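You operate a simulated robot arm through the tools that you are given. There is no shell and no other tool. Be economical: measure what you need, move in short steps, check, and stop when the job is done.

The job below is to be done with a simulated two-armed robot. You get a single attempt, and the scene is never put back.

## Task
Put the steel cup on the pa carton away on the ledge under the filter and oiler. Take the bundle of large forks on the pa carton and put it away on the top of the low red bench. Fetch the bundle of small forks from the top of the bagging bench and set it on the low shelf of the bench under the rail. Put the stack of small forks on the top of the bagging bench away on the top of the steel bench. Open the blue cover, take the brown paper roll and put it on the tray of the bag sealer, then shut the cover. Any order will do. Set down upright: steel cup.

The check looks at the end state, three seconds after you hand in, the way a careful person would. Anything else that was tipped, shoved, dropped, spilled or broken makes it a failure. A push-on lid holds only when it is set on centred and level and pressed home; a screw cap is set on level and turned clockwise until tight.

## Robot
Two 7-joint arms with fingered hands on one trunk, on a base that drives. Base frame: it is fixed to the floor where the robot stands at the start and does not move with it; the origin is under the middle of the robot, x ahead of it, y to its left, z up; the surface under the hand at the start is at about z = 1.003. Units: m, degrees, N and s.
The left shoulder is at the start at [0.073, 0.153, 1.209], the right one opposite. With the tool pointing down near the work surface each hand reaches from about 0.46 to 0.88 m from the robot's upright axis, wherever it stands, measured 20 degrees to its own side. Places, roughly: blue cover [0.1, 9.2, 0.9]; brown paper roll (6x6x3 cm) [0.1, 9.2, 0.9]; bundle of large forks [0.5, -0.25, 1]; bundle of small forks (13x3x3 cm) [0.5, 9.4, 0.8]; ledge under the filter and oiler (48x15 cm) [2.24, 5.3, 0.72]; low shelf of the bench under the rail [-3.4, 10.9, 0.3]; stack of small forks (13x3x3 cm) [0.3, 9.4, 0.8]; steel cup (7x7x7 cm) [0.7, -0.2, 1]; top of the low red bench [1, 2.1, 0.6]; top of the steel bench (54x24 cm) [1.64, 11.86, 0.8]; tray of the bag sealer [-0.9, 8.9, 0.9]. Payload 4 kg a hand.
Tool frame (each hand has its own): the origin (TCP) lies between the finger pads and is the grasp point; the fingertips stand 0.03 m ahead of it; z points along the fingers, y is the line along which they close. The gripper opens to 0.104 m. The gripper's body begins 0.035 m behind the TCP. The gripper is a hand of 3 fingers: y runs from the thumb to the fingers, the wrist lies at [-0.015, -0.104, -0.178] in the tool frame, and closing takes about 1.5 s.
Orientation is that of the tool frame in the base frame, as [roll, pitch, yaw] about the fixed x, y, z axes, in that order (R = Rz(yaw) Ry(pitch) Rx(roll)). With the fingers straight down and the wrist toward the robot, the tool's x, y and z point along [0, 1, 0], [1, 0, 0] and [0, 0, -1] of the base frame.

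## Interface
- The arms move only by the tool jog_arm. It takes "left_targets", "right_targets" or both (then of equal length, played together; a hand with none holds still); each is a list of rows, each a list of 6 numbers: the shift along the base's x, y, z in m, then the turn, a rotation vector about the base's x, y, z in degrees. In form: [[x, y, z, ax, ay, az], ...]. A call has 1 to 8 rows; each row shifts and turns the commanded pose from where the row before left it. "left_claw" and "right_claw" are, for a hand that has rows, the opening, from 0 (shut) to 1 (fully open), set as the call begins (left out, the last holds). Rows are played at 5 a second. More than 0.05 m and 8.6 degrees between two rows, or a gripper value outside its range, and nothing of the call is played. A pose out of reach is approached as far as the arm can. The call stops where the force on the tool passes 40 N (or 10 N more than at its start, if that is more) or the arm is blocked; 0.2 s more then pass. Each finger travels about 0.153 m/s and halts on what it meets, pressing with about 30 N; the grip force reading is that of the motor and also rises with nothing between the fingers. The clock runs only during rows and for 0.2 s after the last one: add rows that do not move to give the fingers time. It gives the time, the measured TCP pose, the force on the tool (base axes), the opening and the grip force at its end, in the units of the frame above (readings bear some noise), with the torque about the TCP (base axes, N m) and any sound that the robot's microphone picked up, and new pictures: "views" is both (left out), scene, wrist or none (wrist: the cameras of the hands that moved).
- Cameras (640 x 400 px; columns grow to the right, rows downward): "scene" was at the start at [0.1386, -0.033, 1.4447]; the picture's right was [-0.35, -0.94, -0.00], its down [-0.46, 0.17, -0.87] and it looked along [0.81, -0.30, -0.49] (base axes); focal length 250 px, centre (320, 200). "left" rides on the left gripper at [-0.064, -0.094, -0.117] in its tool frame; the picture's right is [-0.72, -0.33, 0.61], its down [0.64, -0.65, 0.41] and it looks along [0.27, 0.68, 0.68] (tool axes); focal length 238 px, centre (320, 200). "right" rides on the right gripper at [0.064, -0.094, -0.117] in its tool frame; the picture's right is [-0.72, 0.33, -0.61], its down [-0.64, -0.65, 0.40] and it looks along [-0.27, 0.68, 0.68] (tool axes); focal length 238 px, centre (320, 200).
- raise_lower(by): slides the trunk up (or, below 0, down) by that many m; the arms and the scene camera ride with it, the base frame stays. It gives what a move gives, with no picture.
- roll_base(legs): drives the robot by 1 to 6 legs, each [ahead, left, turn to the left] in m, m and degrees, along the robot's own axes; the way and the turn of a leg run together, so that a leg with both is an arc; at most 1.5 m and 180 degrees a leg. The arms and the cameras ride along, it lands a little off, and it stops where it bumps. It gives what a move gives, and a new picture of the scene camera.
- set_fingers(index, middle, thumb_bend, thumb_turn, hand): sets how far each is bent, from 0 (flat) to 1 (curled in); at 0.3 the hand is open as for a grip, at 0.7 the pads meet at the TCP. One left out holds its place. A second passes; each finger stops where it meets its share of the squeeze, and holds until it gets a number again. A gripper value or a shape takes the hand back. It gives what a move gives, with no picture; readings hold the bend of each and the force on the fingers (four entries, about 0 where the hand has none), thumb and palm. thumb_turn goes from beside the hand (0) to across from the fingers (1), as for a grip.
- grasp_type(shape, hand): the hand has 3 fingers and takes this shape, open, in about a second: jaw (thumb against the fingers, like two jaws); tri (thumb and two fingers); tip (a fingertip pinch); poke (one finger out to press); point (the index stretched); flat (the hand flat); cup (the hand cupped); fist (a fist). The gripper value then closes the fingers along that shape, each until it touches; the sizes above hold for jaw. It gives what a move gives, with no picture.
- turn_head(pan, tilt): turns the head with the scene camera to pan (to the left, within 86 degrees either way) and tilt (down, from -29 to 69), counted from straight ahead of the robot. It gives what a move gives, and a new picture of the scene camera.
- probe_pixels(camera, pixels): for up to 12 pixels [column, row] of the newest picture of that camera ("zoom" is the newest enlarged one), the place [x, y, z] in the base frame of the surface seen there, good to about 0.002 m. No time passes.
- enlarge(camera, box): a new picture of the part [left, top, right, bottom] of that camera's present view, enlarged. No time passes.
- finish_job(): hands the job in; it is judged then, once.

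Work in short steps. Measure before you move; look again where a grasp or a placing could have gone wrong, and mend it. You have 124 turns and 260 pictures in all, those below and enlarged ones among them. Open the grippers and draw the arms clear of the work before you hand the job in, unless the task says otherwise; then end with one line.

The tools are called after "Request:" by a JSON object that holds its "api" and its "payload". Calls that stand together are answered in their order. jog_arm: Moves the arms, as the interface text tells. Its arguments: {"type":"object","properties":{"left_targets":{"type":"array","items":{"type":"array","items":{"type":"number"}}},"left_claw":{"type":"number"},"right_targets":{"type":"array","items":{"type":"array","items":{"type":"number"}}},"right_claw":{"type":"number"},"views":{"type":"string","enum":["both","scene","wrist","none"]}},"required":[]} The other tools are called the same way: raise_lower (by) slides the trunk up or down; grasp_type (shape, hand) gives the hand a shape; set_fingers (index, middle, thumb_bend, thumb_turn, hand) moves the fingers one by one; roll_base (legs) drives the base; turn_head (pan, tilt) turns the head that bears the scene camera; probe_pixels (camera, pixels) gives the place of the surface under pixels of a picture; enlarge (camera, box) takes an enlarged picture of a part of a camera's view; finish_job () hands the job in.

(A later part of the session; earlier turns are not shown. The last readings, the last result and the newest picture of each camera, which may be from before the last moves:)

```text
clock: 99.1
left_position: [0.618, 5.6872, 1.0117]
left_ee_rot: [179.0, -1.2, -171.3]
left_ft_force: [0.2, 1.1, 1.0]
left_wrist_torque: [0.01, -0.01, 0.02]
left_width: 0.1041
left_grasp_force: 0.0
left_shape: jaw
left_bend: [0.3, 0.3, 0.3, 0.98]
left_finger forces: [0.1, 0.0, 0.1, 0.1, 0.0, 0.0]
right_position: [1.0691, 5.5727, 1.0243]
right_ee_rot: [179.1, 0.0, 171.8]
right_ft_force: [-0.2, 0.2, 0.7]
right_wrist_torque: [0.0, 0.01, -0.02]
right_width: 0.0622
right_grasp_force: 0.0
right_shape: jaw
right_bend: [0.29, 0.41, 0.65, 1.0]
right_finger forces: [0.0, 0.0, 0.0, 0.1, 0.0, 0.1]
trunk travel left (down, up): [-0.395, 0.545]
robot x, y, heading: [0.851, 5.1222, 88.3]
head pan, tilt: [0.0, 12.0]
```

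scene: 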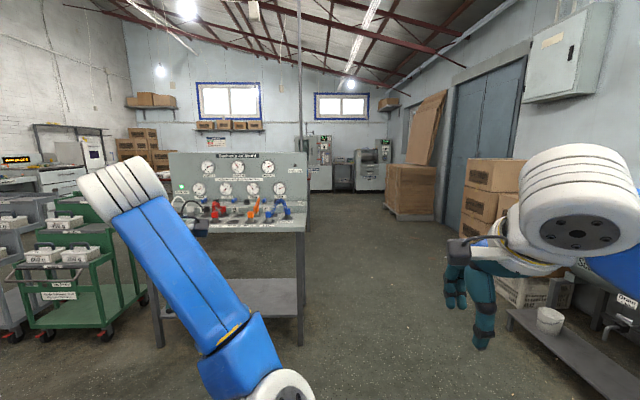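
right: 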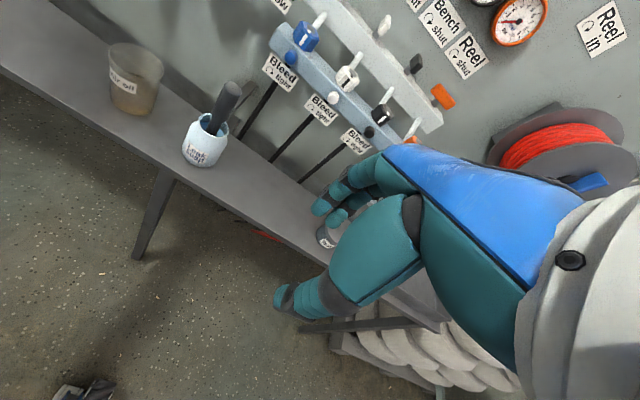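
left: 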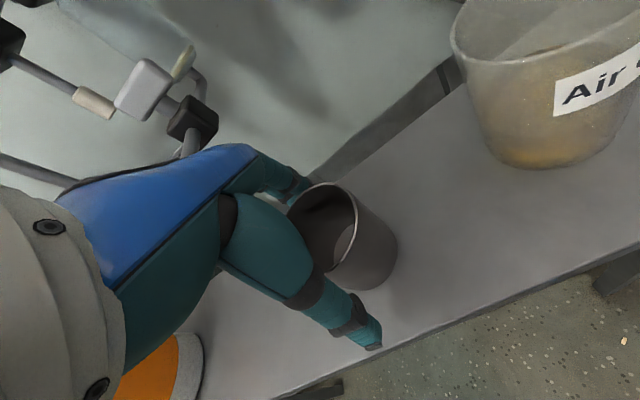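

A rig table blocks at left; a free aisle lies to its right. Raising the trunk 0.4 for an overview and probing.

Request:
{"api": "raise_lower", "payload": {"by": 0.4}}

Request:
{"api": "turn_head", "payload": {"pan": 5, "tilt": 15}}

Request:
{"api": "enlarge", "payload": {"camera": "scene", "box": [120, 90, 460, 300]}}

Request:
{"api": "probe_pixels", "payload": {"camera": "scene", "pixels": [[310, 220], [312, 320], [390, 170], [410, 220], [450, 220], [180, 215], [330, 200], [350, 170], [250, 130], [380, 260]]}}

```text
clock: 102.9
left_position: [0.6192, 5.6886, 1.4119]
left_ee_rot: [179.0, -1.3, -171.4]
left_ft_force: [0.2, 0.0, -1.0]
left_wrist_torque: [-0.02, 0.01, 0.01]
left_width: 0.1039
left_grasp_force: 0.0
left_shape: jaw
left_bend: [0.3, 0.3, 0.3, 0.98]
left_finger forces: [0.0, 0.0, 0.1, 0.0, 0.1, 0.0]
right_position: [1.0705, 5.5737, 1.4242]
right_ee_rot: [179.3, 0.0, 171.8]
right_ft_force: [-0.3, 1.1, 0.2]
right_wrist_torque: [0.01, -0.02, 0.02]
right_width: 0.0621
right_grasp_force: 0.1
right_shape: jaw
right_bend: [0.29, 0.41, 0.65, 1.0]
right_finger forces: [0.0, 0.1, 0.0, 0.1, 0.1, 0.1]
trunk travel left (down, up): [-0.795, 0.145]
robot x, y, heading: [0.8508, 5.1188, 88.7]
head pan, tilt: [0.0, 12.0]
```

```text
clock: 103.5
left_position: [0.6188, 5.6871, 1.4124]
left_ee_rot: [179.0, -1.3, -171.3]
left_ft_force: [-0.5, 0.0, 0.0]
left_wrist_torque: [0.0, 0.0, -0.01]
left_width: 0.1043
left_grasp_force: 0.0
left_shape: jaw
left_bend: [0.3, 0.3, 0.3, 0.98]
left_finger forces: [0.0, 0.0, 0.0, 0.0, 0.0, 0.0]
right_position: [1.0707, 5.5746, 1.4241]
right_ee_rot: [179.2, 0.0, 171.8]
right_ft_force: [0.3, 0.4, 1.7]
right_wrist_torque: [0.0, 0.0, 0.01]
right_width: 0.0623
right_grasp_force: 0.1
right_shape: jaw
right_bend: [0.29, 0.41, 0.65, 1.0]
right_finger forces: [0.0, 0.0, 0.1, 0.1, 0.1, 0.1]
trunk travel left (down, up): [-0.795, 0.145]
robot x, y, heading: [0.8507, 5.1217, 88.9]
head pan, tilt: [5.0, 15.0]
```

scene: 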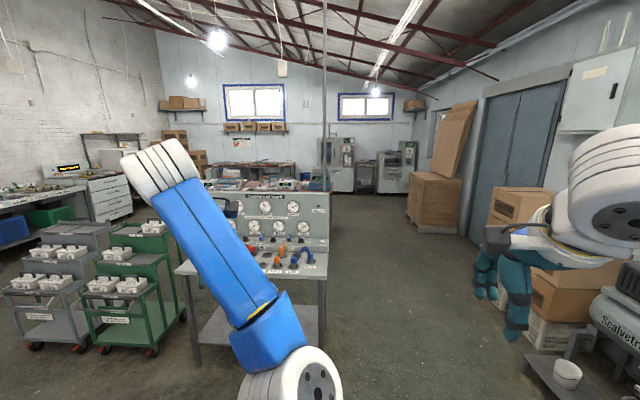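

```text
1.88 times, centred on (290, 195) of scene
```

zoom: 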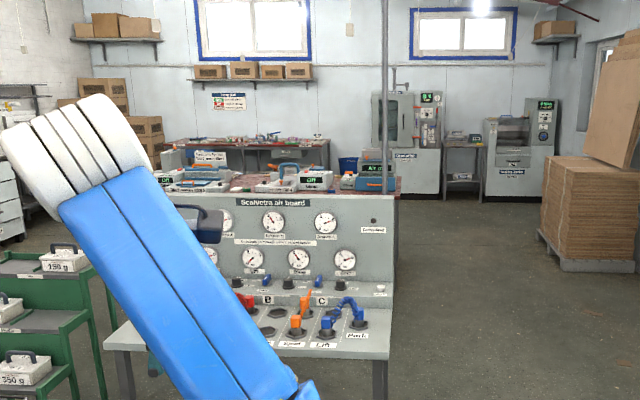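

```text
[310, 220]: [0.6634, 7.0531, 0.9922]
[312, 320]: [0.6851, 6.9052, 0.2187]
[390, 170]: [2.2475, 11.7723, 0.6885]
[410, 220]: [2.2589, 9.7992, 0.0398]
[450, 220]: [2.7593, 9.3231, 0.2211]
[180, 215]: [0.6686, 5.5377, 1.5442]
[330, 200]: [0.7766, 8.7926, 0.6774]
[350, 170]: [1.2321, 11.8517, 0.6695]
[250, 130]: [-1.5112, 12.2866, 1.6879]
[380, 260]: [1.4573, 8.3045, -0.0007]
```

Aisle free from x 0.8 to 2.2. Driving right 0.55 and ahead to y≈8.1, then looking at the bagging bench.

Request:
{"api": "roll_base", "payload": {"legs": [[0.2, -0.55, 1.3], [1.4, 0, 0], [1.4, 0, 0]]}}

Request:
{"api": "turn_head", "payload": {"pan": 50, "tilt": 25}}

```text
clock: 119.8
left_position: [1.1392, 8.6344, 1.4127]
left_ee_rot: [178.9, -1.4, -170.5]
left_ft_force: [-0.4, 0.7, 0.4]
left_wrist_torque: [-0.02, -0.04, 0.01]
left_width: 0.1041
left_grasp_force: 0.1
left_shape: jaw
left_bend: [0.3, 0.3, 0.3, 0.98]
left_finger forces: [0.0, 0.0, 0.0, 0.0, 0.0, 0.0]
right_position: [1.5939, 8.5279, 1.4247]
right_ee_rot: [179.0, -0.1, 172.6]
right_ft_force: [0.9, -0.2, 0.7]
right_wrist_torque: [0.01, -0.02, -0.03]
right_width: 0.0623
right_grasp_force: 0.1
right_shape: jaw
right_bend: [0.29, 0.41, 0.65, 1.0]
right_finger forces: [0.1, 0.1, 0.0, 0.0, 0.0, 0.0]
trunk travel left (down, up): [-0.795, 0.145]
robot x, y, heading: [1.3802, 8.0691, 89.4]
head pan, tilt: [5.0, 15.0]
```

scene: 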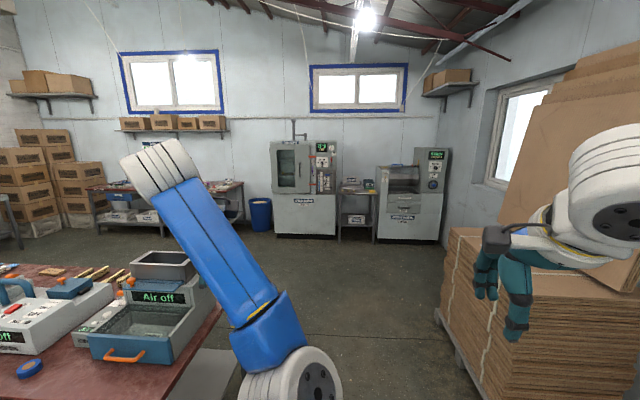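

```text
clock: 120.9
left_position: [1.1399, 8.6351, 1.4135]
left_ee_rot: [178.8, -1.4, -170.4]
left_ft_force: [-0.2, 0.7, 0.7]
left_wrist_torque: [0.03, 0.01, -0.01]
left_width: 0.1039
left_grasp_force: 0.0
left_shape: jaw
left_bend: [0.3, 0.3, 0.3, 0.98]
left_finger forces: [0.0, 0.0, 0.0, 0.0, 0.1, 0.0]
right_position: [1.592, 8.5266, 1.4254]
right_ee_rot: [179.1, 0.0, 172.7]
right_ft_force: [0.6, 0.3, 0.2]
right_wrist_torque: [-0.03, 0.02, 0.02]
right_width: 0.062
right_grasp_force: 0.0
right_shape: jaw
right_bend: [0.29, 0.41, 0.65, 1.0]
right_finger forces: [0.0, 0.0, 0.1, 0.1, 0.0, 0.1]
trunk travel left (down, up): [-0.795, 0.145]
robot x, y, heading: [1.3853, 8.0731, 89.6]
head pan, tilt: [50.0, 25.0]
```

scene: 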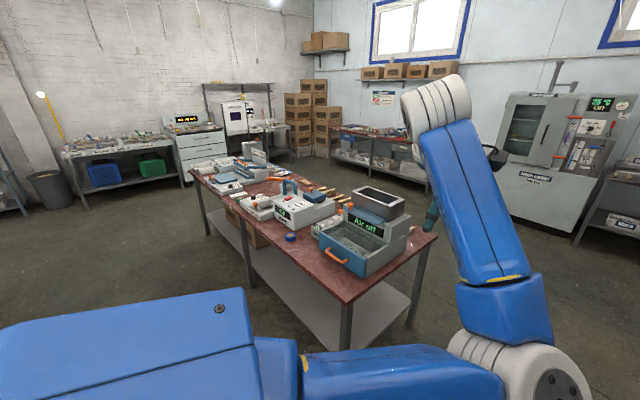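

The forks lie on the bench's north side. I drive round to the north side and face -y.

Request:
{"api": "roll_base", "payload": {"legs": [[1.2, 0, 0], [0.85, 0, 0], [0, 0, 175]]}}

Request:
{"api": "turn_head", "payload": {"pan": -35, "tilt": 30}}

```text
clock: 138.3
left_position: [1.5755, 9.5594, 1.4144]
left_ee_rot: [179.0, -1.2, 5.2]
left_ft_force: [-1.1, -1.0, 0.2]
left_wrist_torque: [0.01, -0.04, -0.01]
left_width: 0.1037
left_grasp_force: 0.0
left_shape: jaw
left_bend: [0.3, 0.3, 0.3, 0.98]
left_finger forces: [0.0, 0.1, 0.0, 0.0, 0.0, 0.0]
right_position: [1.1315, 9.7013, 1.4247]
right_ee_rot: [179.1, 0.0, -11.8]
right_ft_force: [-0.5, -1.0, 0.1]
right_wrist_torque: [0.03, 0.0, 0.02]
right_width: 0.0625
right_grasp_force: 0.1
right_shape: jaw
right_bend: [0.29, 0.41, 0.65, 1.0]
right_finger forces: [0.0, 0.0, 0.0, 0.0, 0.1, 0.1]
trunk travel left (down, up): [-0.795, 0.145]
robot x, y, heading: [1.3797, 10.1374, -94.9]
head pan, tilt: [50.0, 25.0]
```

scene: 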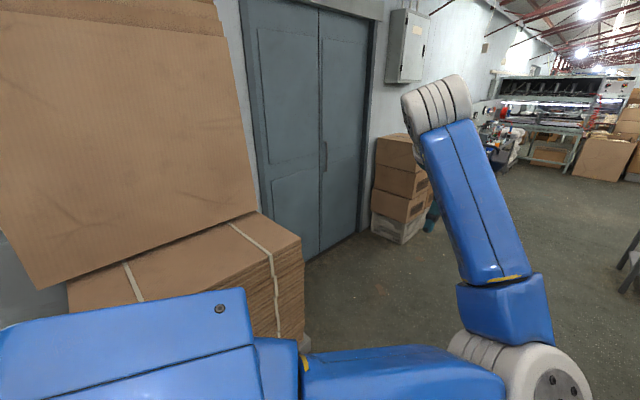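

```text
clock: 139.9
left_position: [1.5766, 9.5622, 1.4147]
left_ee_rot: [178.9, -1.3, 5.2]
left_ft_force: [-1.1, -0.3, -0.6]
left_wrist_torque: [-0.02, 0.02, 0.0]
left_width: 0.1041
left_grasp_force: 0.1
left_shape: jaw
left_bend: [0.3, 0.3, 0.3, 0.98]
left_finger forces: [0.0, 0.1, 0.1, 0.0, 0.1, 0.0]
right_position: [1.1323, 9.7036, 1.4246]
right_ee_rot: [179.0, 0.0, -11.7]
right_ft_force: [-0.5, 0.7, 0.5]
right_wrist_torque: [-0.01, 0.03, 0.01]
right_width: 0.0622
right_grasp_force: 0.0
right_shape: jaw
right_bend: [0.29, 0.41, 0.65, 1.0]
right_finger forces: [0.0, 0.0, 0.0, 0.0, 0.0, 0.1]
trunk travel left (down, up): [-0.795, 0.145]
robot x, y, heading: [1.3777, 10.1367, -95.0]
head pan, tilt: [-35.0, 30.0]
```

scene: 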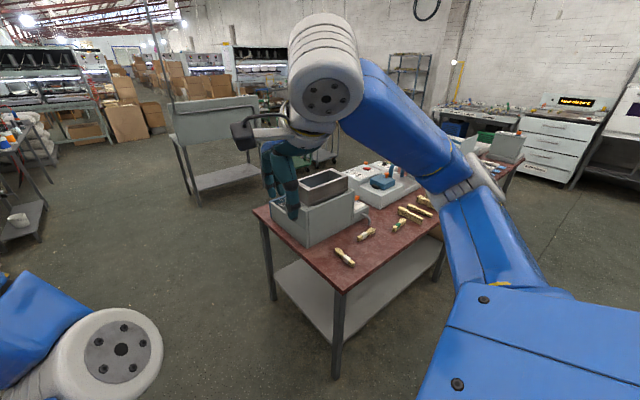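

Several utensil bundles lie on the bench's near side. Strafing right 0.8 to stand in front of them.

Request:
{"api": "roll_base", "payload": {"legs": [[0, -0.8, 5]]}}

Request:
{"api": "turn_head", "payload": {"pan": -3, "tilt": 45}}

Request:
{"api": "enlarge", "payload": {"camera": "scene", "box": [160, 100, 480, 300]}}

```text
clock: 144.2
left_position: [0.8358, 9.6146, 1.4127]
left_ee_rot: [178.8, -1.1, 10.2]
left_ft_force: [-0.2, -0.1, 0.2]
left_wrist_torque: [0.0, 0.06, 0.04]
left_width: 0.1037
left_grasp_force: 0.0
left_shape: jaw
left_bend: [0.3, 0.3, 0.3, 0.98]
left_finger forces: [0.0, 0.0, 0.1, 0.0, 0.1, 0.0]
right_position: [0.3793, 9.7186, 1.4272]
right_ee_rot: [178.8, 0.2, -6.8]
right_ft_force: [0.6, -0.1, 0.1]
right_wrist_torque: [0.0, 0.03, -0.02]
right_width: 0.0621
right_grasp_force: 0.0
right_shape: jaw
right_bend: [0.29, 0.41, 0.65, 1.0]
right_finger forces: [0.0, 0.0, 0.0, 0.1, 0.0, 0.0]
trunk travel left (down, up): [-0.795, 0.145]
robot x, y, heading: [0.5831, 10.1715, -90.1]
head pan, tilt: [-35.0, 30.0]
```

scene: 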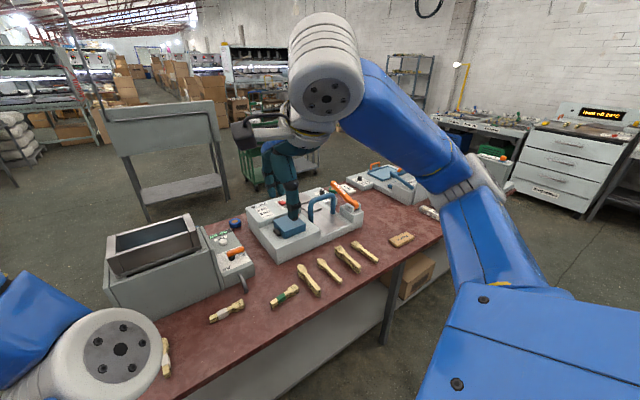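

```text
clock: 145.1
left_position: [0.8332, 9.6161, 1.4162]
left_ee_rot: [178.6, -1.1, 10.3]
left_ft_force: [-0.8, 0.3, 0.1]
left_wrist_torque: [0.01, -0.02, -0.01]
left_width: 0.104
left_grasp_force: 0.0
left_shape: jaw
left_bend: [0.3, 0.3, 0.3, 0.98]
left_finger forces: [0.0, 0.0, 0.0, 0.0, 0.1, 0.1]
right_position: [0.3779, 9.7213, 1.4268]
right_ee_rot: [178.7, 0.1, -6.9]
right_ft_force: [-0.4, -0.2, -0.2]
right_wrist_torque: [0.0, 0.01, 0.02]
right_width: 0.062
right_grasp_force: 0.0
right_shape: jaw
right_bend: [0.29, 0.41, 0.65, 1.0]
right_finger forces: [0.0, 0.0, 0.1, 0.1, 0.0, 0.0]
trunk travel left (down, up): [-0.795, 0.145]
robot x, y, heading: [0.5834, 10.1731, -90.3]
head pan, tilt: [-3.0, 45.0]
```

scene: 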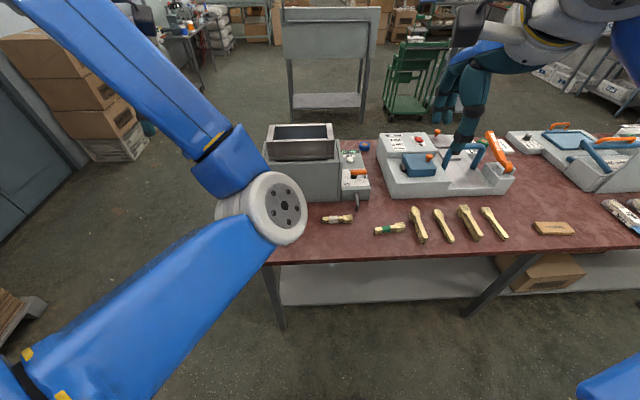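

```text
2.00 times, centred on (320, 200) of scene
```

zoom: 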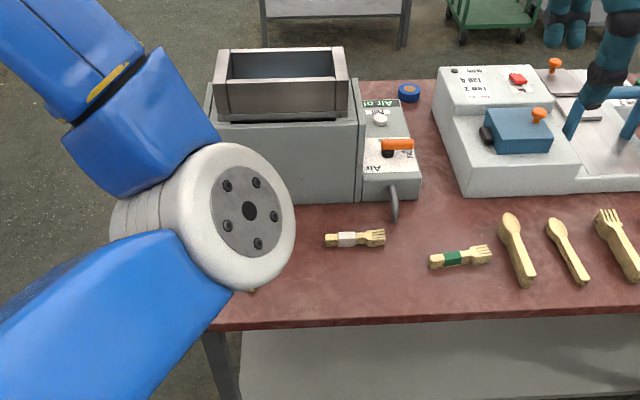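

Probing all the bundles to match them to the listed places, with a zoom on the right group.

Request:
{"api": "enlarge", "payload": {"camera": "scene", "box": [310, 120, 550, 270]}}

Request:
{"api": "probe_pixels", "payload": {"camera": "scene", "pixels": [[324, 220], [338, 219], [351, 218], [376, 230], [390, 228], [404, 226], [418, 225], [443, 226], [469, 222], [494, 222], [553, 228], [425, 158]]}}

```text
2.67 times, centred on (430, 195) of scene
```

zoom: 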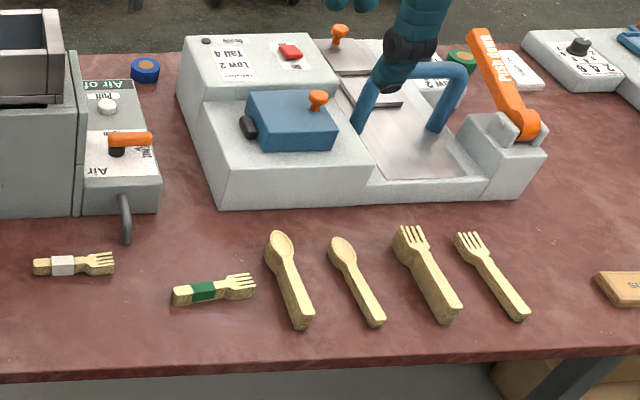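

```text
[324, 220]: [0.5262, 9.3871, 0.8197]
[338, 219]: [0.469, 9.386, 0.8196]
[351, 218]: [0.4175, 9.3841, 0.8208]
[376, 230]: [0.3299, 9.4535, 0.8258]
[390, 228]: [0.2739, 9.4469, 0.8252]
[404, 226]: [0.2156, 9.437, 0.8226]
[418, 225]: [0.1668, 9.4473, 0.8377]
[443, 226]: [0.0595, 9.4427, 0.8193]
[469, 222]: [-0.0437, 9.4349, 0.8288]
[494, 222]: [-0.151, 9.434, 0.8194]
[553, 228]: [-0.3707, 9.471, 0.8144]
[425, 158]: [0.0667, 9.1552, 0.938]
```

White-band bundle at (0.472,9.386), green-band stack at (0.272,9.445). Now I look at the sealer to the right and examine the blue-cover machine closely.

Request:
{"api": "turn_head", "payload": {"pan": -45, "tilt": 35}}

Request:
{"api": "enlarge", "payload": {"camera": "scene", "box": [80, 120, 400, 320]}}

```text
clock: 146.2
left_position: [0.8311, 9.6182, 1.416]
left_ee_rot: [178.4, -1.3, 10.3]
left_ft_force: [0.4, -0.1, -0.4]
left_wrist_torque: [0.0, 0.0, -0.01]
left_width: 0.104
left_grasp_force: 0.1
left_shape: jaw
left_bend: [0.3, 0.3, 0.3, 0.98]
left_finger forces: [0.0, 0.0, 0.0, 0.1, 0.0, 0.0]
right_position: [0.3749, 9.7208, 1.4265]
right_ee_rot: [178.9, 0.0, -6.9]
right_ft_force: [1.0, -0.3, -0.8]
right_wrist_torque: [-0.03, -0.04, -0.02]
right_width: 0.0621
right_grasp_force: 0.1
right_shape: jaw
right_bend: [0.29, 0.41, 0.65, 1.0]
right_finger forces: [0.0, 0.1, 0.1, 0.0, 0.0, 0.0]
trunk travel left (down, up): [-0.795, 0.145]
robot x, y, heading: [0.5834, 10.1745, -89.9]
head pan, tilt: [-45.0, 35.0]
```

scene: 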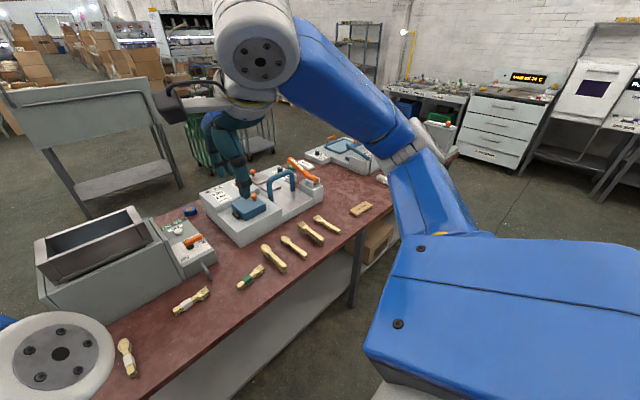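

```text
2.00 times, centred on (240, 220) of scene
```

zoom: 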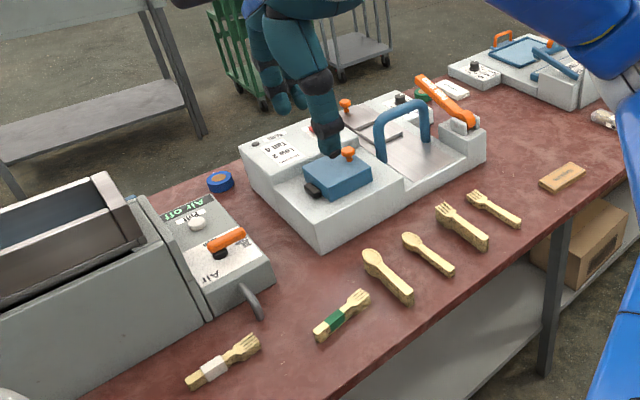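

The sealer (blue tray) is at the far west end and better reached from the south, so I take the two fork items first. Moving to (0.37,10.05) and lowering the trunk 0.3.

Request:
{"api": "roll_base", "payload": {"legs": [[0.12, -0.2, 0]]}}

Request:
{"api": "raise_lower", "payload": {"by": -0.3}}

Request:
{"api": "turn_head", "payload": {"pan": 0, "tilt": 55}}

Request:
{"api": "enlarge", "payload": {"camera": "scene", "box": [200, 60, 440, 210]}}

```text
clock: 147.9
left_position: [0.6394, 9.4993, 1.4167]
left_ee_rot: [178.5, -1.1, 10.4]
left_ft_force: [-0.7, -0.7, -0.3]
left_wrist_torque: [0.0, 0.01, 0.0]
left_width: 0.1041
left_grasp_force: 0.0
left_shape: jaw
left_bend: [0.3, 0.3, 0.3, 0.98]
left_finger forces: [0.1, 0.0, 0.0, 0.1, 0.0, 0.0]
right_position: [0.1832, 9.6039, 1.4282]
right_ee_rot: [178.6, 0.1, -7.0]
right_ft_force: [-0.3, -0.4, -0.1]
right_wrist_torque: [0.04, 0.0, 0.0]
right_width: 0.0622
right_grasp_force: 0.1
right_shape: jaw
right_bend: [0.29, 0.41, 0.65, 1.0]
right_finger forces: [0.1, 0.1, 0.0, 0.0, 0.0, 0.1]
trunk travel left (down, up): [-0.795, 0.145]
robot x, y, heading: [0.3894, 10.0509, -90.4]
head pan, tilt: [-45.0, 35.0]
```

scene: 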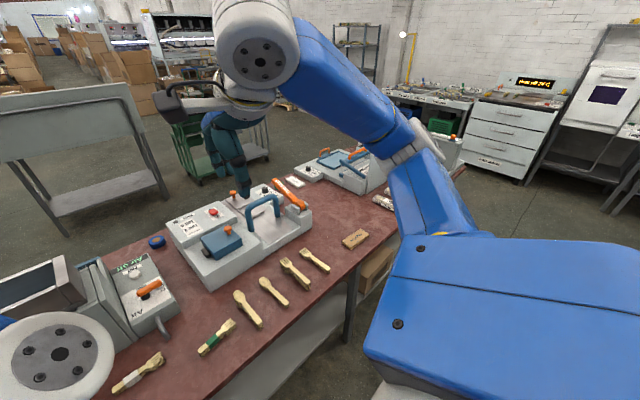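

```text
clock: 150.9
left_position: [0.637, 9.4986, 1.1164]
left_ee_rot: [178.5, -1.1, 10.4]
left_ft_force: [-0.1, 0.5, -0.1]
left_wrist_torque: [-0.01, 0.04, -0.01]
left_width: 0.1039
left_grasp_force: 0.1
left_shape: jaw
left_bend: [0.3, 0.3, 0.3, 0.98]
left_finger forces: [0.1, 0.0, 0.0, 0.1, 0.1, 0.0]
right_position: [0.18, 9.6027, 1.1276]
right_ee_rot: [178.7, 0.0, -6.8]
right_ft_force: [0.2, -0.1, -0.4]
right_wrist_torque: [-0.02, 0.01, 0.02]
right_width: 0.0621
right_grasp_force: 0.2
right_shape: jaw
right_bend: [0.29, 0.41, 0.65, 1.0]
right_finger forces: [0.0, 0.0, 0.1, 0.0, 0.1, 0.0]
trunk travel left (down, up): [-0.495, 0.445]
robot x, y, heading: [0.39, 10.0506, -89.8]
head pan, tilt: [-45.0, 35.0]
```

```text
clock: 152.1
left_position: [0.6349, 9.4992, 1.1157]
left_ee_rot: [178.5, -1.1, 10.4]
left_ft_force: [1.0, -0.6, 0.0]
left_wrist_torque: [0.0, 0.01, -0.01]
left_width: 0.1039
left_grasp_force: 0.0
left_shape: jaw
left_bend: [0.3, 0.3, 0.3, 0.98]
left_finger forces: [0.0, 0.0, 0.0, 0.0, 0.0, 0.0]
right_position: [0.1801, 9.6029, 1.1261]
right_ee_rot: [178.8, 0.1, -7.0]
right_ft_force: [-0.8, 0.2, -0.3]
right_wrist_torque: [-0.01, -0.01, 0.06]
right_width: 0.0621
right_grasp_force: 0.1
right_shape: jaw
right_bend: [0.29, 0.41, 0.65, 1.0]
right_finger forces: [0.0, 0.0, 0.0, 0.0, 0.0, 0.1]
trunk travel left (down, up): [-0.495, 0.445]
robot x, y, heading: [0.3908, 10.0486, -90.0]
head pan, tilt: [0.0, 55.0]
```

scene: 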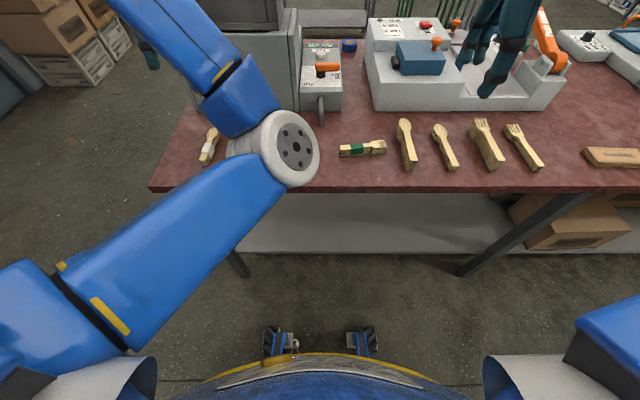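

```text
2.67 times, centred on (320, 135) of scene
```

zoom: 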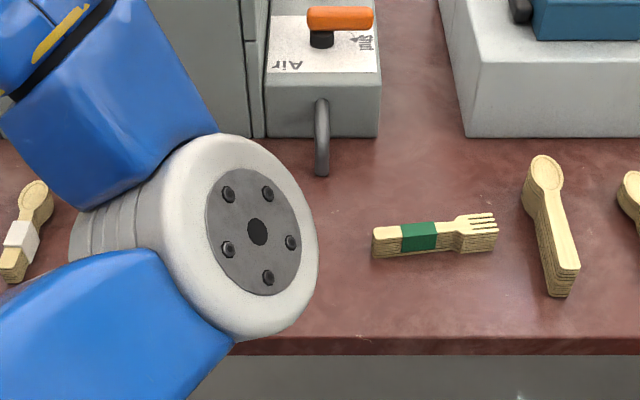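

Probing the machine's lever/front and the table height near the bundles, before lowering the left hand.

Request:
{"api": "probe_pixels", "payload": {"camera": "zoom", "pixels": [[322, 172], [322, 110], [290, 130], [250, 130], [340, 200], [345, 290], [376, 240], [435, 230], [490, 235], [435, 245], [340, 18]]}}

Request:
{"api": "probe_pixels", "payload": {"camera": "scene", "pixels": [[290, 145], [240, 110], [205, 70], [200, 220], [260, 20], [205, 165]]}}

```text
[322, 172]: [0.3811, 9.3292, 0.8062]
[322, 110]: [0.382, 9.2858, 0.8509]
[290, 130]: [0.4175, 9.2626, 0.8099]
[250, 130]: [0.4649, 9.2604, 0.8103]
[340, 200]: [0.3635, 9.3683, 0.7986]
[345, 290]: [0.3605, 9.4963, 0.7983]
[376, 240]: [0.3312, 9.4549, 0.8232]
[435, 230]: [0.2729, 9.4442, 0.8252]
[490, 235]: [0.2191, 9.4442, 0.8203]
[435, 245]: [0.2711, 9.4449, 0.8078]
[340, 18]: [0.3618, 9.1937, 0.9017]
```

```text
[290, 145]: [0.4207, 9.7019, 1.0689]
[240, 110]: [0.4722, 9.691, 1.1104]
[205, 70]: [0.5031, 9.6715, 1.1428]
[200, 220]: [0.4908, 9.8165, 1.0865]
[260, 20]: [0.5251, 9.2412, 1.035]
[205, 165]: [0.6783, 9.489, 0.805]
```

Table z 0.7985; the machine's face is at y 9.26, so the hand fits. Left hand moves over the white-band bundle, squaring its yaw.

Request:
{"api": "jog_arm", "payload": {"left_targets": [[-0.0326, -0.0226, 0, 0.26, 0.26, -1.9], [-0.0326, -0.0226, 0, 0.26, 0.26, -1.9], [-0.0326, -0.0226, 0, 0.26, 0.26, -1.9], [-0.0326, -0.0226, 0, 0.26, 0.26, -1.9], [-0.0326, -0.0226, 0, 0.26, 0.26, -1.9], [0, 0, -0.045, 0, 0, 0], [0, 0, -0.045, 0, 0, 0], [0, 0, -0.045, 0, 0, 0]], "left_claw": 0.75, "views": "both"}}

```text
clock: 154.1
left_position: [0.5012, 9.3803, 0.9984]
left_ee_rot: [178.1, -0.9, 3.8]
left_ft_force: [-0.5, -0.7, -0.3]
left_wrist_torque: [0.02, -0.03, -0.02]
left_width: 0.0782
left_grasp_force: 0.1
left_shape: jaw
left_bend: [0.27, 0.35, 0.54, 0.99]
left_finger forces: [0.1, 0.0, 0.0, 0.0, 0.0, 0.0]
right_position: [0.1787, 9.6047, 1.1276]
right_ee_rot: [178.6, -0.1, -6.9]
right_ft_force: [-0.2, -0.8, -0.3]
right_wrist_torque: [0.0, 0.0, 0.03]
right_width: 0.0623
right_grasp_force: 0.1
right_shape: jaw
right_bend: [0.29, 0.41, 0.65, 1.0]
right_finger forces: [0.0, 0.0, 0.0, 0.0, 0.1, 0.1]
trunk travel left (down, up): [-0.495, 0.445]
robot x, y, heading: [0.3847, 10.0523, -90.2]
head pan, tilt: [0.0, 55.0]
stopped in row 8 (left hand): the arm was blocked; the commanded pose is now the measured one
```

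scene: 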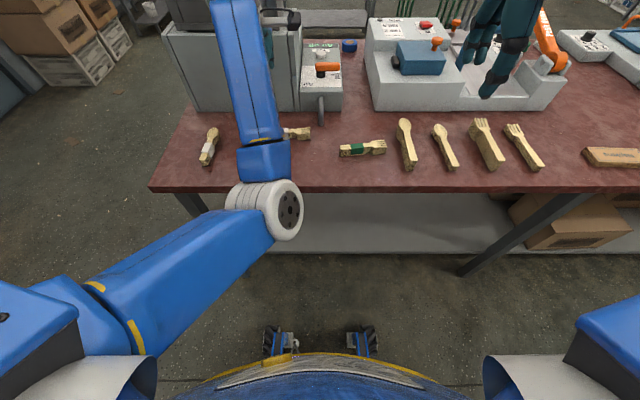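
left: 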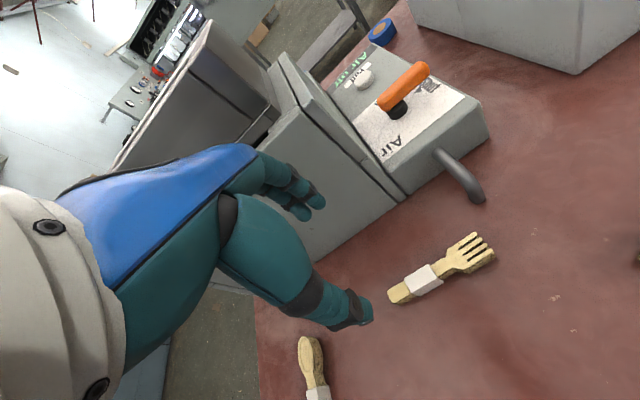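

The arm stopped at z 0.998 without force on the tool; I check where the elbow is relative to the bench edge.

Request:
{"api": "probe_pixels", "payload": {"camera": "scene", "pixels": [[265, 195], [290, 210], [240, 195], [265, 155], [270, 185], [255, 100], [200, 240], [150, 185]]}}

Request:
{"api": "enlarge", "payload": {"camera": "scene", "box": [180, 100, 340, 260]}}

```text
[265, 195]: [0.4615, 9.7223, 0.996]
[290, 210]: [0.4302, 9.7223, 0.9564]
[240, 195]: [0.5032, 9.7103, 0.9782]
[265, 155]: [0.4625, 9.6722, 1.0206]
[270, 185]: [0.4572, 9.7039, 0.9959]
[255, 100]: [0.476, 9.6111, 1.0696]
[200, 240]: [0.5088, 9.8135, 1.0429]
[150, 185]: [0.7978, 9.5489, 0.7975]
```

```text
2.50 times, centred on (260, 180) of scene
```

zoom: 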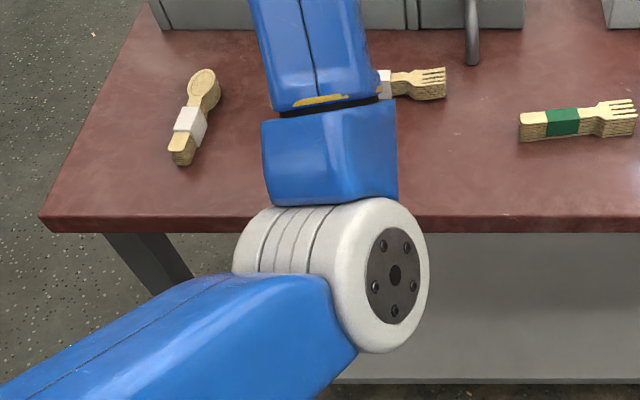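

The elbow has free space all round, so it was probably a joint limit. I retry from here with smaller steps, forward-shifted a bit.

Request:
{"api": "jog_arm", "payload": {"left_targets": [[-0.01, 0, -0.02, 0, 0, -1], [-0.01, 0, -0.02, 0, 0, -1], [-0.01, 0.003, -0.02, 0, 0, -1]], "views": "none"}}

```text
clock: 155.1
left_position: [0.5041, 9.3749, 0.9517]
left_ee_rot: [176.4, -2.3, 3.4]
left_ft_force: [-0.7, -0.1, 0.8]
left_wrist_torque: [0.0, -0.02, 0.0]
left_width: 0.0786
left_grasp_force: 0.0
left_shape: jaw
left_bend: [0.27, 0.35, 0.54, 0.99]
left_finger forces: [0.0, 0.0, 0.0, 0.0, 0.0, 0.0]
right_position: [0.1799, 9.6069, 1.1289]
right_ee_rot: [178.5, 0.1, -6.9]
right_ft_force: [0.1, 0.2, -0.9]
right_wrist_torque: [-0.01, -0.03, -0.04]
right_width: 0.0622
right_grasp_force: 0.0
right_shape: jaw
right_bend: [0.29, 0.41, 0.65, 1.0]
right_finger forces: [0.0, 0.2, 0.0, 0.1, 0.0, 0.0]
trunk travel left (down, up): [-0.495, 0.445]
robot x, y, heading: [0.3885, 10.0504, -89.9]
head pan, tilt: [0.0, 55.0]
stopped in row 3 (left hand): the arm was blocked; the commanded pose is now the measured one
```

The left arm is in a poor elbow posture (elbow turned inward). I lift it and swing it outward to restore a better posture.

Request:
{"api": "jog_arm", "payload": {"left_targets": [[0, 0.01, 0.045, 0, 0, 0], [0, 0.01, 0.045, 0, 0, 0], [0.02, 0.01, 0.04, 0.5, 0.5, 0], [0.045, 0, 0.01, 0.5, 0.5, 0], [0.045, 0, 0, 0.5, 0.5, 0], [0.045, 0, 0, 0.5, 0.5, 0], [0.045, 0, 0, 0.5, 0, 0], [0.045, 0, 0, 0.5, 0, 0]], "views": "scene"}}

```text
clock: 156.9
left_position: [0.7479, 9.4063, 1.0874]
left_ee_rot: [179.8, -0.3, 3.0]
left_ft_force: [0.0, -0.6, 0.7]
left_wrist_torque: [0.0, 0.03, -0.03]
left_width: 0.0784
left_grasp_force: 0.0
left_shape: jaw
left_bend: [0.27, 0.35, 0.54, 0.99]
left_finger forces: [0.0, 0.0, 0.0, 0.0, 0.0, 0.0]
right_position: [0.1822, 9.6071, 1.1289]
right_ee_rot: [178.5, 0.1, -6.9]
right_ft_force: [-0.3, 0.3, -0.5]
right_wrist_torque: [-0.02, 0.0, 0.01]
right_width: 0.0623
right_grasp_force: 0.2
right_shape: jaw
right_bend: [0.29, 0.41, 0.65, 1.0]
right_finger forces: [0.0, 0.0, 0.0, 0.0, 0.0, 0.1]
trunk travel left (down, up): [-0.495, 0.445]
robot x, y, heading: [0.3883, 10.05, -90.5]
head pan, tilt: [0.0, 55.0]
```

scene: 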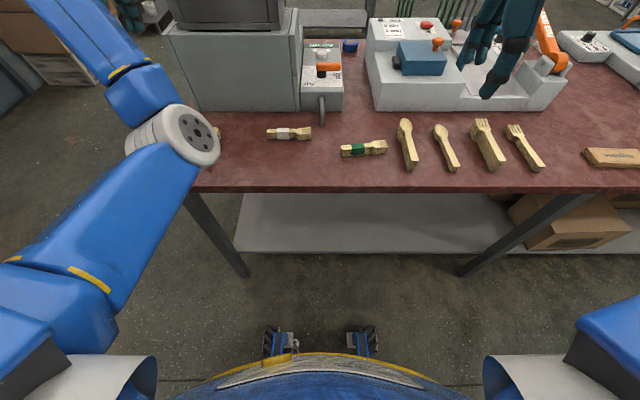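

Posture restored. I strafe the base 0.22 right so the left hand works at its natural side.

Request:
{"api": "roll_base", "payload": {"legs": [[0, -0.22, 0.5]]}}

```text
clock: 158.6
left_position: [0.538, 9.4076, 1.0853]
left_ee_rot: [179.8, 0.0, 3.6]
left_ft_force: [0.4, -1.3, -0.5]
left_wrist_torque: [-0.01, 0.02, 0.01]
left_width: 0.0782
left_grasp_force: 0.0
left_shape: jaw
left_bend: [0.27, 0.35, 0.54, 0.99]
left_finger forces: [0.1, 0.1, 0.0, 0.0, 0.1, 0.0]
right_position: [-0.028, 9.6053, 1.1299]
right_ee_rot: [178.6, 0.4, -6.6]
right_ft_force: [-0.4, -0.2, -0.3]
right_wrist_torque: [-0.01, 0.01, 0.01]
right_width: 0.062
right_grasp_force: 0.1
right_shape: jaw
right_bend: [0.29, 0.41, 0.65, 1.0]
right_finger forces: [0.1, 0.1, 0.1, 0.1, 0.0, 0.0]
trunk travel left (down, up): [-0.495, 0.445]
robot x, y, heading: [0.1645, 10.0512, -89.8]
head pan, tilt: [0.0, 55.0]
```

scene: 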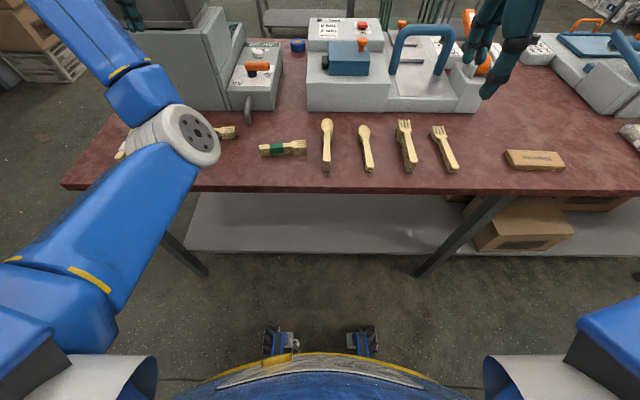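

Left hand: shift (-0.066,-0.021), then down to z≈0.91 over the white-band bundle.

Request:
{"api": "jog_arm", "payload": {"left_targets": [[-0.033, -0.011, 0, 0, 0, -1], [-0.033, -0.011, 0, 0, 0, -1], [0, 0, -0.045, 0, 0, 0], [0, 0, -0.045, 0, 0, 0], [0, 0, -0.045, 0, 0, 0], [0, 0, -0.04, 0, 0, 0]], "views": "both"}}

```text
clock: 160.0
left_position: [0.462, 9.3874, 0.915]
left_ee_rot: [179.7, -0.3, 1.5]
left_ft_force: [0.9, -0.1, 0.2]
left_wrist_torque: [0.03, -0.02, 0.0]
left_width: 0.0782
left_grasp_force: 0.1
left_shape: jaw
left_bend: [0.27, 0.35, 0.54, 0.99]
left_finger forces: [0.0, 0.0, 0.0, 0.0, 0.0, 0.0]
right_position: [-0.0363, 9.6066, 1.1288]
right_ee_rot: [178.4, 0.0, -6.6]
right_ft_force: [0.3, 0.0, 0.6]
right_wrist_torque: [-0.01, -0.01, 0.04]
right_width: 0.0623
right_grasp_force: 0.1
right_shape: jaw
right_bend: [0.29, 0.41, 0.65, 1.0]
right_finger forces: [0.0, 0.0, 0.0, 0.0, 0.0, 0.0]
trunk travel left (down, up): [-0.495, 0.445]
robot x, y, heading: [0.1672, 10.0525, -89.8]
head pan, tilt: [0.0, 55.0]
```

scene: 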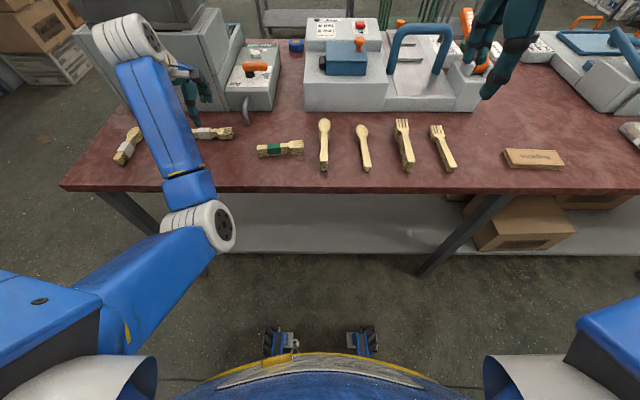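
left: 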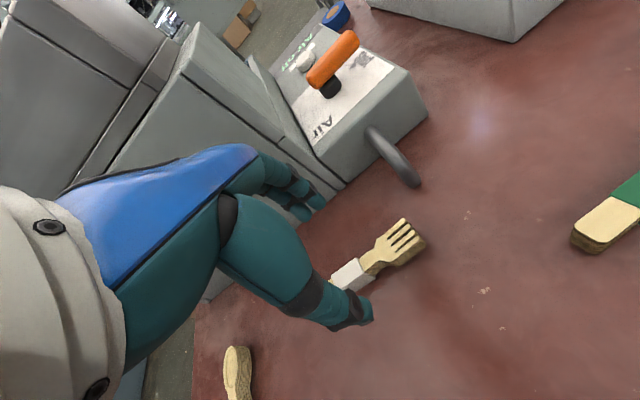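

Good alignment. Shifting +0.01 in x and lowering to z≈0.829, then closing.

Request:
{"api": "jog_arm", "payload": {"left_targets": [[0.01, 0, -0.04, 0, 0, 0], [0, -0.001, -0.036, 0, 0, 0], [0, 0, -0.01, 0, 0, 0], [0, 0, 0, 0, 0, 0]], "views": "wrist"}}

Request:
{"api": "jog_arm", "payload": {"left_targets": [[0, 0, 0, 0, 0, 0], [0, 0, 0, 0, 0, 0], [0, 0, 0, 0, 0, 0], [0, 0, 0, 0, 0, 0], [0, 0, 0, 0, 0, 0], [0, 0, 0, 0, 0, 0], [0, 0, 0, 0, 0, 0]], "left_claw": 0, "views": "wrist"}}

```text
clock: 161.0
left_position: [0.4714, 9.3864, 0.83]
left_ee_rot: [179.7, -0.4, 1.5]
left_ft_force: [0.1, -0.3, 3.2]
left_wrist_torque: [-0.16, -0.03, 0.03]
left_width: 0.078
left_grasp_force: 0.0
left_shape: jaw
left_bend: [0.27, 0.35, 0.54, 0.99]
left_finger forces: [0.1, 3.1, 0.0, 0.0, 0.1, 0.1]
right_position: [-0.037, 9.6067, 1.13]
right_ee_rot: [178.4, 0.0, -6.5]
right_ft_force: [0.3, 0.9, -0.8]
right_wrist_torque: [0.01, -0.01, -0.02]
right_width: 0.0619
right_grasp_force: 0.0
right_shape: jaw
right_bend: [0.29, 0.41, 0.65, 1.0]
right_finger forces: [0.0, 0.0, 0.1, 0.0, 0.1, 0.0]
trunk travel left (down, up): [-0.495, 0.445]
robot x, y, heading: [0.1664, 10.0494, -89.5]
head pan, tilt: [0.0, 55.0]
```

left: 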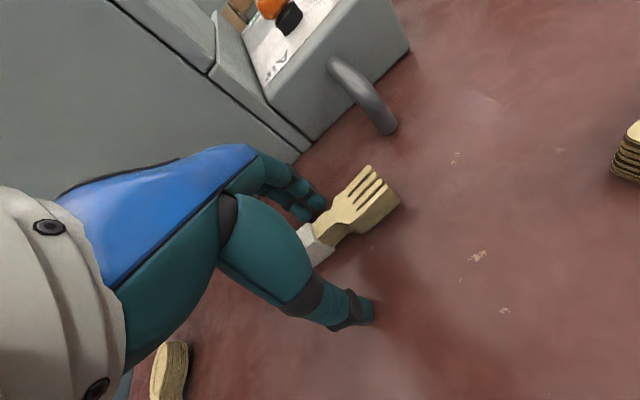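

```text
clock: 162.6
left_position: [0.4708, 9.3876, 0.8312]
left_ee_rot: [179.6, -0.4, 1.6]
left_ft_force: [-0.8, -1.6, 6.7]
left_wrist_torque: [-0.06, 0.07, 0.08]
left_width: 0.0208
left_grasp_force: 29.7
left_shape: jaw
left_bend: [0.7, 0.57, 0.75, 1.0]
left_finger forces: [24.2, 0.1, 0.0, 0.0, 23.1, 0.0]
right_position: [-0.0387, 9.6068, 1.1295]
right_ee_rot: [178.3, -0.1, -6.4]
right_ft_force: [0.5, -0.4, 0.7]
right_wrist_torque: [0.02, -0.04, 0.0]
right_width: 0.0622
right_grasp_force: 0.0
right_shape: jaw
right_bend: [0.29, 0.41, 0.65, 1.0]
right_finger forces: [0.1, 0.1, 0.0, 0.0, 0.0, 0.0]
trunk travel left (down, up): [-0.495, 0.445]
robot x, y, heading: [0.1621, 10.051, -89.6]
head pan, tilt: [0.0, 55.0]
```

left: 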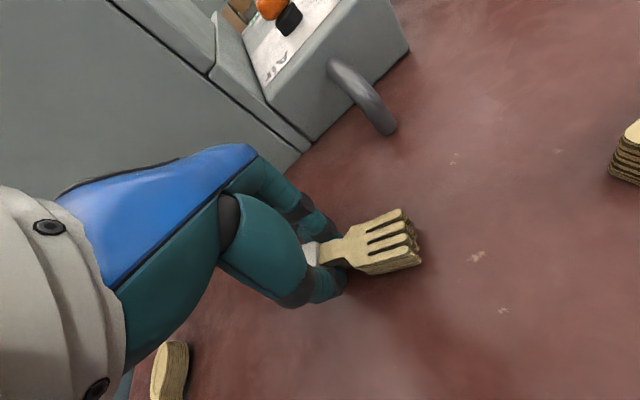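

Gripped by index and thumb (24 N), slightly skewed. Lifting and looking.

Request:
{"api": "jog_arm", "payload": {"left_targets": [[0, 0, 0.04, 0, 0, 0], [0, 0, 0.045, 0, 0, 0], [0, 0, 0.045, 0, 0, 0], [0, 0, 0.045, 0, 0, 0], [0, 0, 0.045, 0, 0, 0]], "views": "both"}}

Request:
{"api": "enlarge", "payload": {"camera": "left", "box": [220, 130, 460, 330]}}

```text
clock: 163.8
left_position: [0.472, 9.3869, 1.0485]
left_ee_rot: [179.8, -0.3, 1.6]
left_ft_force: [0.5, 0.4, -0.8]
left_wrist_torque: [0.03, 0.0, -0.02]
left_width: 0.0199
left_grasp_force: 29.9
left_shape: jaw
left_bend: [0.7, 0.56, 0.75, 1.0]
left_finger forces: [19.6, 2.2, 0.0, 0.0, 21.8, 0.0]
right_position: [-0.038, 9.6077, 1.1298]
right_ee_rot: [178.5, 0.0, -6.5]
right_ft_force: [-0.6, 0.1, -0.2]
right_wrist_torque: [0.0, 0.01, 0.0]
right_width: 0.0623
right_grasp_force: 0.1
right_shape: jaw
right_bend: [0.29, 0.41, 0.65, 1.0]
right_finger forces: [0.1, 0.1, 0.0, 0.1, 0.1, 0.1]
trunk travel left (down, up): [-0.495, 0.445]
robot x, y, heading: [0.1663, 10.0502, -89.8]
head pan, tilt: [0.0, 55.0]
```

scene: 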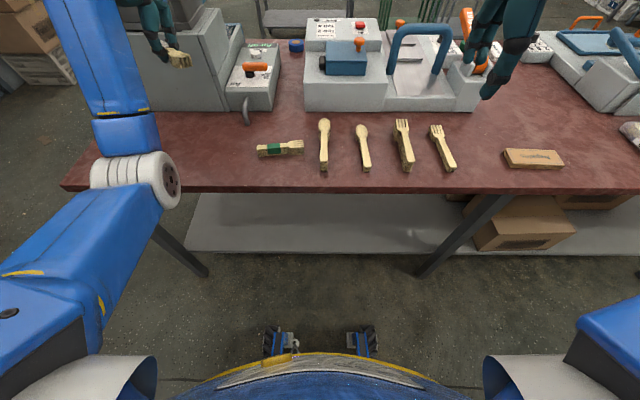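
left: 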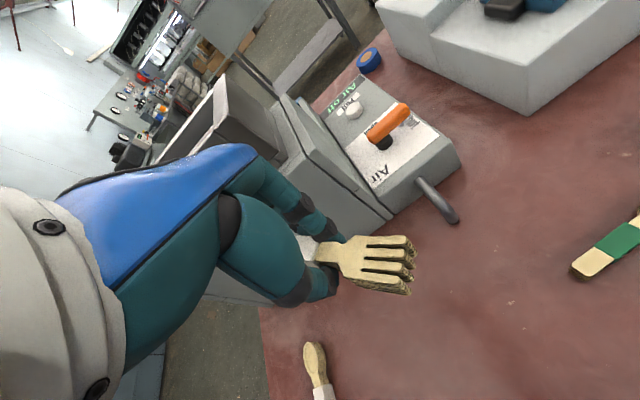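

```text
2.00 times, centred on (340, 230) of left
```

zoom: 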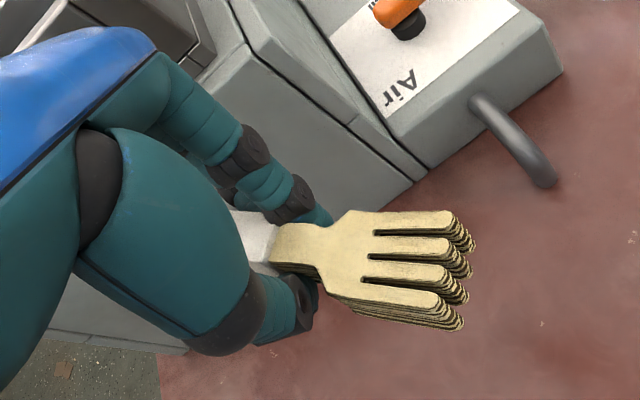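

The bundle seems rolled about its long axis in the grip. Probing its top face to quantify.

Request:
{"api": "probe_pixels", "payload": {"camera": "zoom", "pixels": [[440, 218], [430, 300], [360, 285], [355, 218], [300, 240], [290, 235], [300, 260], [440, 320], [340, 250], [420, 255]]}}

```text
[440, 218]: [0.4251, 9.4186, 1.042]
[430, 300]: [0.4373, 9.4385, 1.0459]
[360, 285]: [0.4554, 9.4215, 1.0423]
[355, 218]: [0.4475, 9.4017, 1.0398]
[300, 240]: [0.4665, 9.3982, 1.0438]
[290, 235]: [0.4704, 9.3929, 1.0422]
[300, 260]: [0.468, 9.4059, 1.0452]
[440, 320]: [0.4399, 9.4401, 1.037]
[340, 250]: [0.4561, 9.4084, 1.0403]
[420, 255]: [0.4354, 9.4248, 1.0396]
```

The top is level; it only yawed ~40° in the grip, fine for placing. Now strafe left 0.31 so the right hand faces the green-band stack.

Request:
{"api": "roll_base", "payload": {"legs": [[0, 0.31, -0.3]]}}

Request:
{"api": "enlarge", "payload": {"camera": "scene", "box": [240, 80, 480, 230]}}

Request:
{"api": "probe_pixels", "payload": {"camera": "scene", "pixels": [[340, 145], [350, 145], [360, 145], [370, 145], [380, 145]]}}

```text
clock: 165.9
left_position: [0.7788, 9.3867, 1.0493]
left_ee_rot: [179.7, -0.6, 1.5]
left_ft_force: [-1.1, 0.0, 0.1]
left_wrist_torque: [-0.01, -0.04, 0.01]
left_width: 0.02
left_grasp_force: 30.0
left_shape: jaw
left_bend: [0.7, 0.56, 0.75, 1.0]
left_finger forces: [19.6, 2.3, 0.1, 0.0, 21.8, 0.0]
right_position: [0.269, 9.6081, 1.128]
right_ee_rot: [178.5, -0.2, -6.5]
right_ft_force: [-0.5, -0.2, 0.6]
right_wrist_torque: [0.0, -0.03, -0.02]
right_width: 0.0622
right_grasp_force: 0.0
right_shape: jaw
right_bend: [0.29, 0.41, 0.65, 1.0]
right_finger forces: [0.0, 0.0, 0.0, 0.1, 0.0, 0.0]
trunk travel left (down, up): [-0.495, 0.445]
robot x, y, heading: [0.4808, 10.0522, -89.7]
head pan, tilt: [0.0, 55.0]
```

scene: 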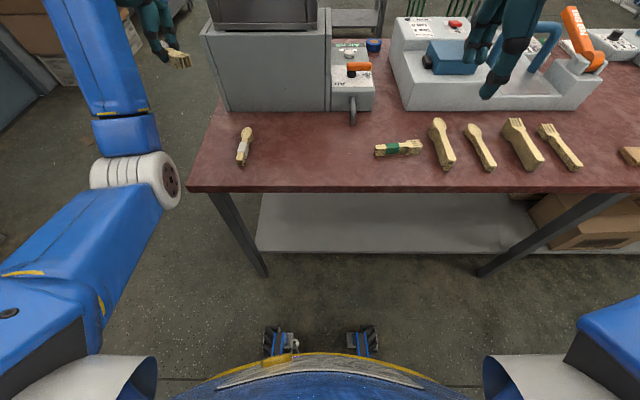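

```text
2.67 times, centred on (360, 155) of scene
```

zoom: 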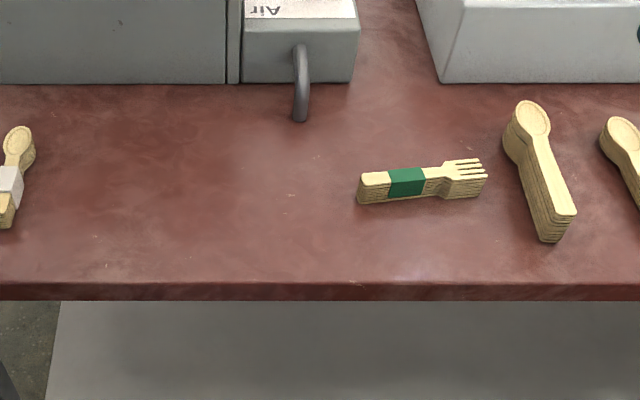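

```text
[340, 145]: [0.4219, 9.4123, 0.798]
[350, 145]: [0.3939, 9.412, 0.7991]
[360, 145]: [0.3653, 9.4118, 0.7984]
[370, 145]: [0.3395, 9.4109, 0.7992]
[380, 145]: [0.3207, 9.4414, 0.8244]
```

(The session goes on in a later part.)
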